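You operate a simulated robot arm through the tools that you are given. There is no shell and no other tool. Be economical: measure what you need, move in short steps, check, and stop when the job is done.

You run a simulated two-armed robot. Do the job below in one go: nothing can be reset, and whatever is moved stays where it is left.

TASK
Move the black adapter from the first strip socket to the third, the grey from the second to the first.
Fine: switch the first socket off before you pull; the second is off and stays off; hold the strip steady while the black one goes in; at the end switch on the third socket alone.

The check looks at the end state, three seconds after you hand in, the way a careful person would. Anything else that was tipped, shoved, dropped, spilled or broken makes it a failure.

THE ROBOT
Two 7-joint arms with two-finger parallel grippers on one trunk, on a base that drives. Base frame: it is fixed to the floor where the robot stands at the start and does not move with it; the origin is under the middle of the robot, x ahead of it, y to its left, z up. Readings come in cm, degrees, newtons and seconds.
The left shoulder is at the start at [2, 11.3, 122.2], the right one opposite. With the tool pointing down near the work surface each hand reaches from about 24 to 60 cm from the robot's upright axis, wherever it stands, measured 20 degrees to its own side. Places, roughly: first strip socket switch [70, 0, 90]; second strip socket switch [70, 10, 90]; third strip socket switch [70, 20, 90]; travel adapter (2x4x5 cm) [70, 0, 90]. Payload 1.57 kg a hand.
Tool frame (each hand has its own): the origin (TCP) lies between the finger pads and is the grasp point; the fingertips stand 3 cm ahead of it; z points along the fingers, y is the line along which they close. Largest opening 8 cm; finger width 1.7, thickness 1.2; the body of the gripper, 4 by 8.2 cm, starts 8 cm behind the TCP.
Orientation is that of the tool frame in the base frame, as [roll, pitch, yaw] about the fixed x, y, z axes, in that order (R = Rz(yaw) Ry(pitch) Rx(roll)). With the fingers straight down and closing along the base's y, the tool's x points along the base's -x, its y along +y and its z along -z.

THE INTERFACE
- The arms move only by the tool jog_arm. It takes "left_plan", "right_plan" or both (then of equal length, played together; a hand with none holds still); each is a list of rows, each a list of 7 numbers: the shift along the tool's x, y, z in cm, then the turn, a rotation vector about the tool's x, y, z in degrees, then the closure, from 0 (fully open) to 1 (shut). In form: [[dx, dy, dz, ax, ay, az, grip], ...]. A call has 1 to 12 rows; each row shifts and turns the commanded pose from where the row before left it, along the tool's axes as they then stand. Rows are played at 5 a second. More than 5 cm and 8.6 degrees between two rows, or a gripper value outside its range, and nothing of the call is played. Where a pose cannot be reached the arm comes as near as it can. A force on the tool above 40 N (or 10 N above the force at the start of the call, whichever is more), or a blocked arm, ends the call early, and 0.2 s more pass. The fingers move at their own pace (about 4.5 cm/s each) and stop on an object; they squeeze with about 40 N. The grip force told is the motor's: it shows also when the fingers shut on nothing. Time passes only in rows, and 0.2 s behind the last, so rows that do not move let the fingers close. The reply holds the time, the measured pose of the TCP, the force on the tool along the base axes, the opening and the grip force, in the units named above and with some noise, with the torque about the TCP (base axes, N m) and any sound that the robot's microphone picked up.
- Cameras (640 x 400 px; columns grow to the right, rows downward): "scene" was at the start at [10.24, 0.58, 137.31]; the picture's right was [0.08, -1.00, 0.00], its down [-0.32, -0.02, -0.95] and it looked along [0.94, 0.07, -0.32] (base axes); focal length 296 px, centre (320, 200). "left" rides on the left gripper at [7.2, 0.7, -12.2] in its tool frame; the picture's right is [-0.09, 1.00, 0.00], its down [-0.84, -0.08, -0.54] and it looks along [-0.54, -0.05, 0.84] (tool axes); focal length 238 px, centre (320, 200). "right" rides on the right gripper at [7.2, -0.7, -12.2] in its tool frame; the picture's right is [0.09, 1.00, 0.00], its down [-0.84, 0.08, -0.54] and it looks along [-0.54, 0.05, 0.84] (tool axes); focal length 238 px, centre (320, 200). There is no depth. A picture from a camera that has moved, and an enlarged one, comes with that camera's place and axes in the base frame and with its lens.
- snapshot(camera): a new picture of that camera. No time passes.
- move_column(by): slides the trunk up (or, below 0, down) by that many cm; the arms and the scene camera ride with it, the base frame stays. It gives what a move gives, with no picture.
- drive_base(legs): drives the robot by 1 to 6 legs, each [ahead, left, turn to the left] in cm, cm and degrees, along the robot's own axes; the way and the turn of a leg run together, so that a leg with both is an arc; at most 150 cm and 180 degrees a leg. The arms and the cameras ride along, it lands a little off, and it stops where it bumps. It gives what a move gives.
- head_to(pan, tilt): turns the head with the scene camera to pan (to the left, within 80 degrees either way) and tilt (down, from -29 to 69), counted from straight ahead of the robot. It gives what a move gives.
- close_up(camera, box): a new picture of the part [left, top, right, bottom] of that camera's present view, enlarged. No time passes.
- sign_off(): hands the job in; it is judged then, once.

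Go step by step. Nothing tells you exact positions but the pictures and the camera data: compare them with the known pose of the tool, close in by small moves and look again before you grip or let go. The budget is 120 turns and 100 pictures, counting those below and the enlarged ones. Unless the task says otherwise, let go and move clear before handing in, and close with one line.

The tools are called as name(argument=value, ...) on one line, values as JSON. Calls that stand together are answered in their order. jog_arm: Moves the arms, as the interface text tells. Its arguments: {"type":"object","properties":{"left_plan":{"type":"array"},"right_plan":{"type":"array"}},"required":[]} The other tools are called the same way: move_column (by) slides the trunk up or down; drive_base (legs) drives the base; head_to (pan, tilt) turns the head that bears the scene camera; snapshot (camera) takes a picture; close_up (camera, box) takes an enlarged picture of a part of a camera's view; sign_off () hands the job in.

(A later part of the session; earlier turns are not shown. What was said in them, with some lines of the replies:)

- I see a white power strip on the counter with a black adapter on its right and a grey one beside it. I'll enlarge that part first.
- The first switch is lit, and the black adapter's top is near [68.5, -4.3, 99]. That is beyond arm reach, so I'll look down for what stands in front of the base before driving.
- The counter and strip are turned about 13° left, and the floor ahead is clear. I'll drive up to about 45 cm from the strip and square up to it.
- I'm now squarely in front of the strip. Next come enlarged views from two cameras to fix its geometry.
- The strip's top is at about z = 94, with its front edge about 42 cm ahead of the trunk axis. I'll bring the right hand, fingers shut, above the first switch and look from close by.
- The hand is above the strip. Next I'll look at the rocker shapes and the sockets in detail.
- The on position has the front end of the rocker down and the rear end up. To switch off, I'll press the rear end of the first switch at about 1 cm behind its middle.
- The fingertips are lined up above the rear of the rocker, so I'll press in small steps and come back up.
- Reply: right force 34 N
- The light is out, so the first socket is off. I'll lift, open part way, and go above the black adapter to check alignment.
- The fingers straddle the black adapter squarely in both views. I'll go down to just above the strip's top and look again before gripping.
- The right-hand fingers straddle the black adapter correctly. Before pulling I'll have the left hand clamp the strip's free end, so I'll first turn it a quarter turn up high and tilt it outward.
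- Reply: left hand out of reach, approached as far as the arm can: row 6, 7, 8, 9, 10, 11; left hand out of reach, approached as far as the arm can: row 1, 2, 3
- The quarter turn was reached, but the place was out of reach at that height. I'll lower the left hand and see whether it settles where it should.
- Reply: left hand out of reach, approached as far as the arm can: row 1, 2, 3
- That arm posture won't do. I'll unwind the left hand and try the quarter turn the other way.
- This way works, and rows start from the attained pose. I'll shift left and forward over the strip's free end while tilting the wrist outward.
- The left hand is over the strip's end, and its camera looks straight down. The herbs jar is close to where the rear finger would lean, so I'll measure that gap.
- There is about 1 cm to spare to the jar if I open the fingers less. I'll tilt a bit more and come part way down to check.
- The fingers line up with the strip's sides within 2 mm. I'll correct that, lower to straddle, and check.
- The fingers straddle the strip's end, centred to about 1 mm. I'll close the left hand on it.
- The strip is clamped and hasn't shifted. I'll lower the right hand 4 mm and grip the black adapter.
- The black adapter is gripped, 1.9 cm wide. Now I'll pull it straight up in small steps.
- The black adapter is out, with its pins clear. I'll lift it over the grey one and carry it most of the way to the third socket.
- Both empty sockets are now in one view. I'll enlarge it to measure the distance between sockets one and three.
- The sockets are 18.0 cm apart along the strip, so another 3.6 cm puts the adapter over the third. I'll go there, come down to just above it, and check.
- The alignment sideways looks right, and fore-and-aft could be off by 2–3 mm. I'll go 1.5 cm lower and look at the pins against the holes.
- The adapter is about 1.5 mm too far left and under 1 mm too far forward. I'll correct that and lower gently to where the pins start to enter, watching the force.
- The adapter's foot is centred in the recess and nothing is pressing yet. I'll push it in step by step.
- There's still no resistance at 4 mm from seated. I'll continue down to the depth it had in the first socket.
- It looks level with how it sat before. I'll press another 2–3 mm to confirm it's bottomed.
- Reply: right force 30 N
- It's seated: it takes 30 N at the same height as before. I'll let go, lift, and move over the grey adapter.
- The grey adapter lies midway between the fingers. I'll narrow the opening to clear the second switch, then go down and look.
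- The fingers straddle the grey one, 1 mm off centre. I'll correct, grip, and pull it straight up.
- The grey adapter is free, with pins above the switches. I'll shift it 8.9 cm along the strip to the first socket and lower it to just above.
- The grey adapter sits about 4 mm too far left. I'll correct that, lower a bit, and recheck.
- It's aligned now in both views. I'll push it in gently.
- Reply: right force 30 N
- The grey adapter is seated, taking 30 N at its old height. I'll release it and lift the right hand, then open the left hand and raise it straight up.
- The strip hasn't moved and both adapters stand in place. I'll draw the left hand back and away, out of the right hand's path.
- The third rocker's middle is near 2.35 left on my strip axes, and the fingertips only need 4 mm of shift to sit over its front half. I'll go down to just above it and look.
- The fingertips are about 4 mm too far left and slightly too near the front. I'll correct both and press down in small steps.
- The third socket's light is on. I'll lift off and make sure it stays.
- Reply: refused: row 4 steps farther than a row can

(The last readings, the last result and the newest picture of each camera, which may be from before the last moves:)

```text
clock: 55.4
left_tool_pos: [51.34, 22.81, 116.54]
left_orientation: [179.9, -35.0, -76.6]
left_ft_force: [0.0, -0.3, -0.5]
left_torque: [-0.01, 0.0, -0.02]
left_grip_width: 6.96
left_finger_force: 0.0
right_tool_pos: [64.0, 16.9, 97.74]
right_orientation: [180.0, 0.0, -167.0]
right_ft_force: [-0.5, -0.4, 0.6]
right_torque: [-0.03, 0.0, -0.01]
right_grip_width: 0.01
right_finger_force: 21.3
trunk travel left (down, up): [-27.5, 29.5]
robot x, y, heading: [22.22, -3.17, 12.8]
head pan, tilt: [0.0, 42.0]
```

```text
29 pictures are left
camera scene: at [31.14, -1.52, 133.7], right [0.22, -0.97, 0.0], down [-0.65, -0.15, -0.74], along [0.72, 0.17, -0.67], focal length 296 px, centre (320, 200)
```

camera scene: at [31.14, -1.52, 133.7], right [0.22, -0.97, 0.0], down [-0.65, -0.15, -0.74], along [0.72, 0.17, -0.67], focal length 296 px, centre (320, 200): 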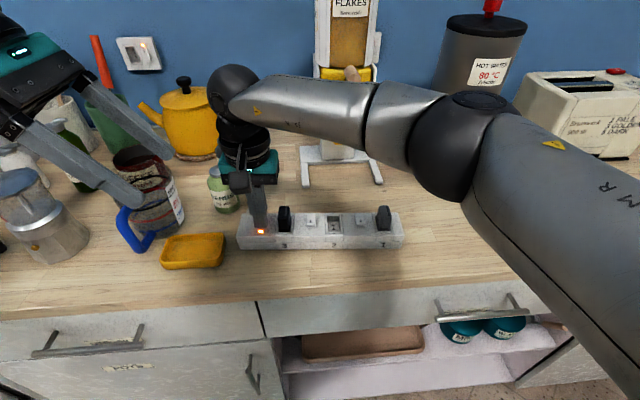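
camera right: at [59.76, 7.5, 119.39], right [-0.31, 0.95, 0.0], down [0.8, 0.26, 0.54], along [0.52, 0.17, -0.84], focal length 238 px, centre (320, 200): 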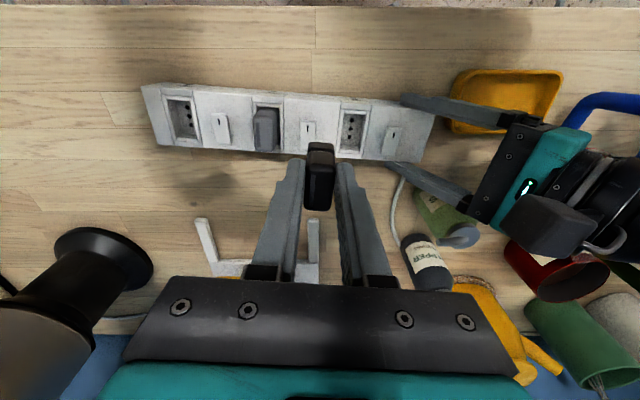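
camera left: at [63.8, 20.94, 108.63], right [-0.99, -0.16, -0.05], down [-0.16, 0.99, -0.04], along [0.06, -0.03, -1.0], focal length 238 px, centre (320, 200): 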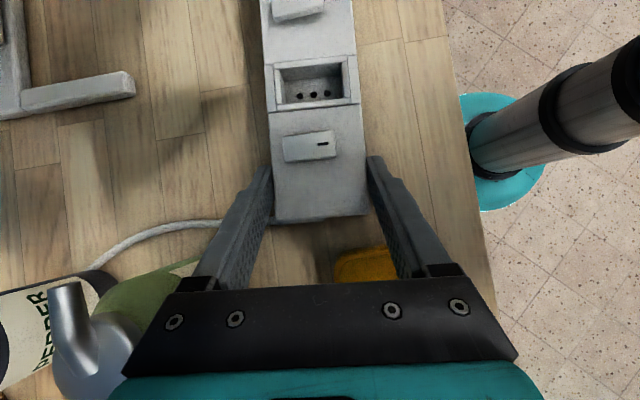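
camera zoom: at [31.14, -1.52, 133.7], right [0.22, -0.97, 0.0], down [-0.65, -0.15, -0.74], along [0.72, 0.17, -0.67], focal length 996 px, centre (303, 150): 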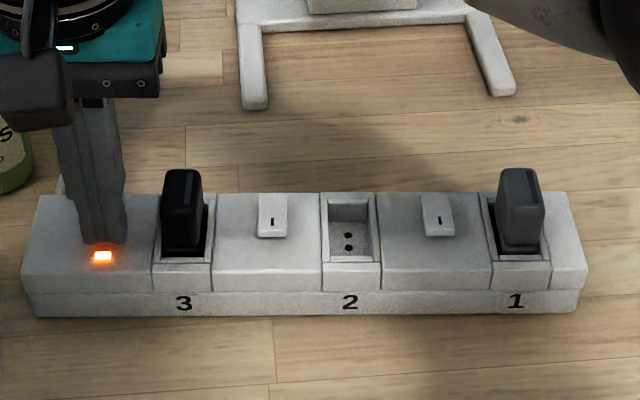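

The lift was refused because one row was too long. I'll repeat it with shorter rows.

jog_arm(right_plan=[[0, 0, -3, 0, 0, 0, 1], [0, 0, -4, 0, 0, 0, 1], [0, 0, -4, 0, 0, 0, 1], [0, 0, -4, 0, 0, 0, 1], [2, -4, 0, 0, 0, 0, 1], [2, -4, 0, 0, 0, 0, 1], [2, -4, 0, 0, 0, 0, 1], [0, 0, 0, 0, 0, 0, 1]])

close_up(camera="scene", box=[230, 170, 420, 260])

snapshot(camera="scene")

```text
clock: 57.2
left_tool_pos: [51.37, 22.86, 116.58]
left_orientation: [-180.0, -35.0, -76.6]
left_ft_force: [0.5, -0.2, 0.5]
left_torque: [0.05, -0.01, -0.02]
left_grip_width: 6.94
left_finger_force: 0.1
right_tool_pos: [61.1, 3.94, 112.73]
right_orientation: [-180.0, 0.0, -167.1]
right_ft_force: [-0.4, 1.1, 0.3]
right_torque: [0.0, -0.01, 0.01]
right_grip_width: 0.0
right_finger_force: 21.4
trunk travel left (down, up): [-27.5, 29.5]
robot x, y, heading: [21.9, -3.76, 13.1]
head pan, tilt: [0.0, 42.0]
```

```text
3.37 times, centred on (325, 215) of scene
camera zoom: at [31.14, -1.46, 133.7], right [0.23, -0.97, 0.0], down [-0.65, -0.15, -0.74], along [0.72, 0.17, -0.67], focal length 996 px, centre (303, 150)
```

zoom: 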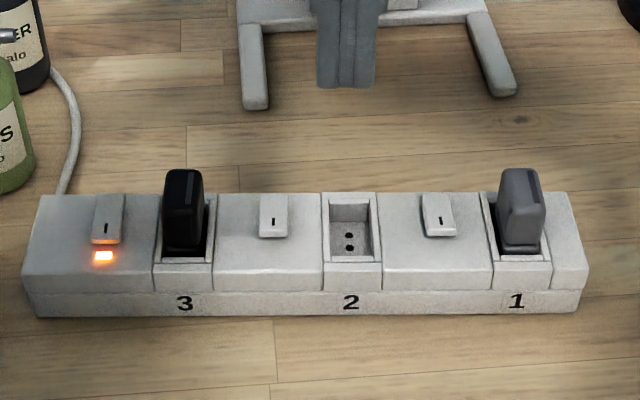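

```text
27 pictures are left
camera scene: at [31.14, -1.46, 133.7], right [0.23, -0.97, 0.0], down [-0.65, -0.15, -0.74], along [0.72, 0.17, -0.67], focal length 296 px, centre (320, 200)
```

scene: 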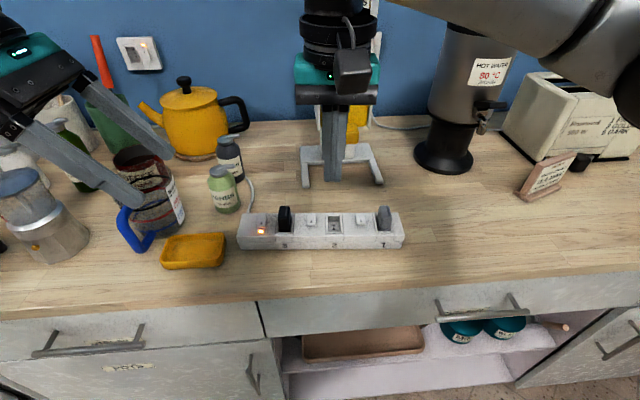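

The black adapter is in the third socket, the grey in the first, and only the third light is on. Nothing else has moved and both hands are clear, so I'm handing in.

sign_off()

```text
The job is handed in.
```

The black adapter is in the third socket and the grey in the first. Only the third socket is switched on; the strip was clamped while the black one went in, and nothing else was moved.
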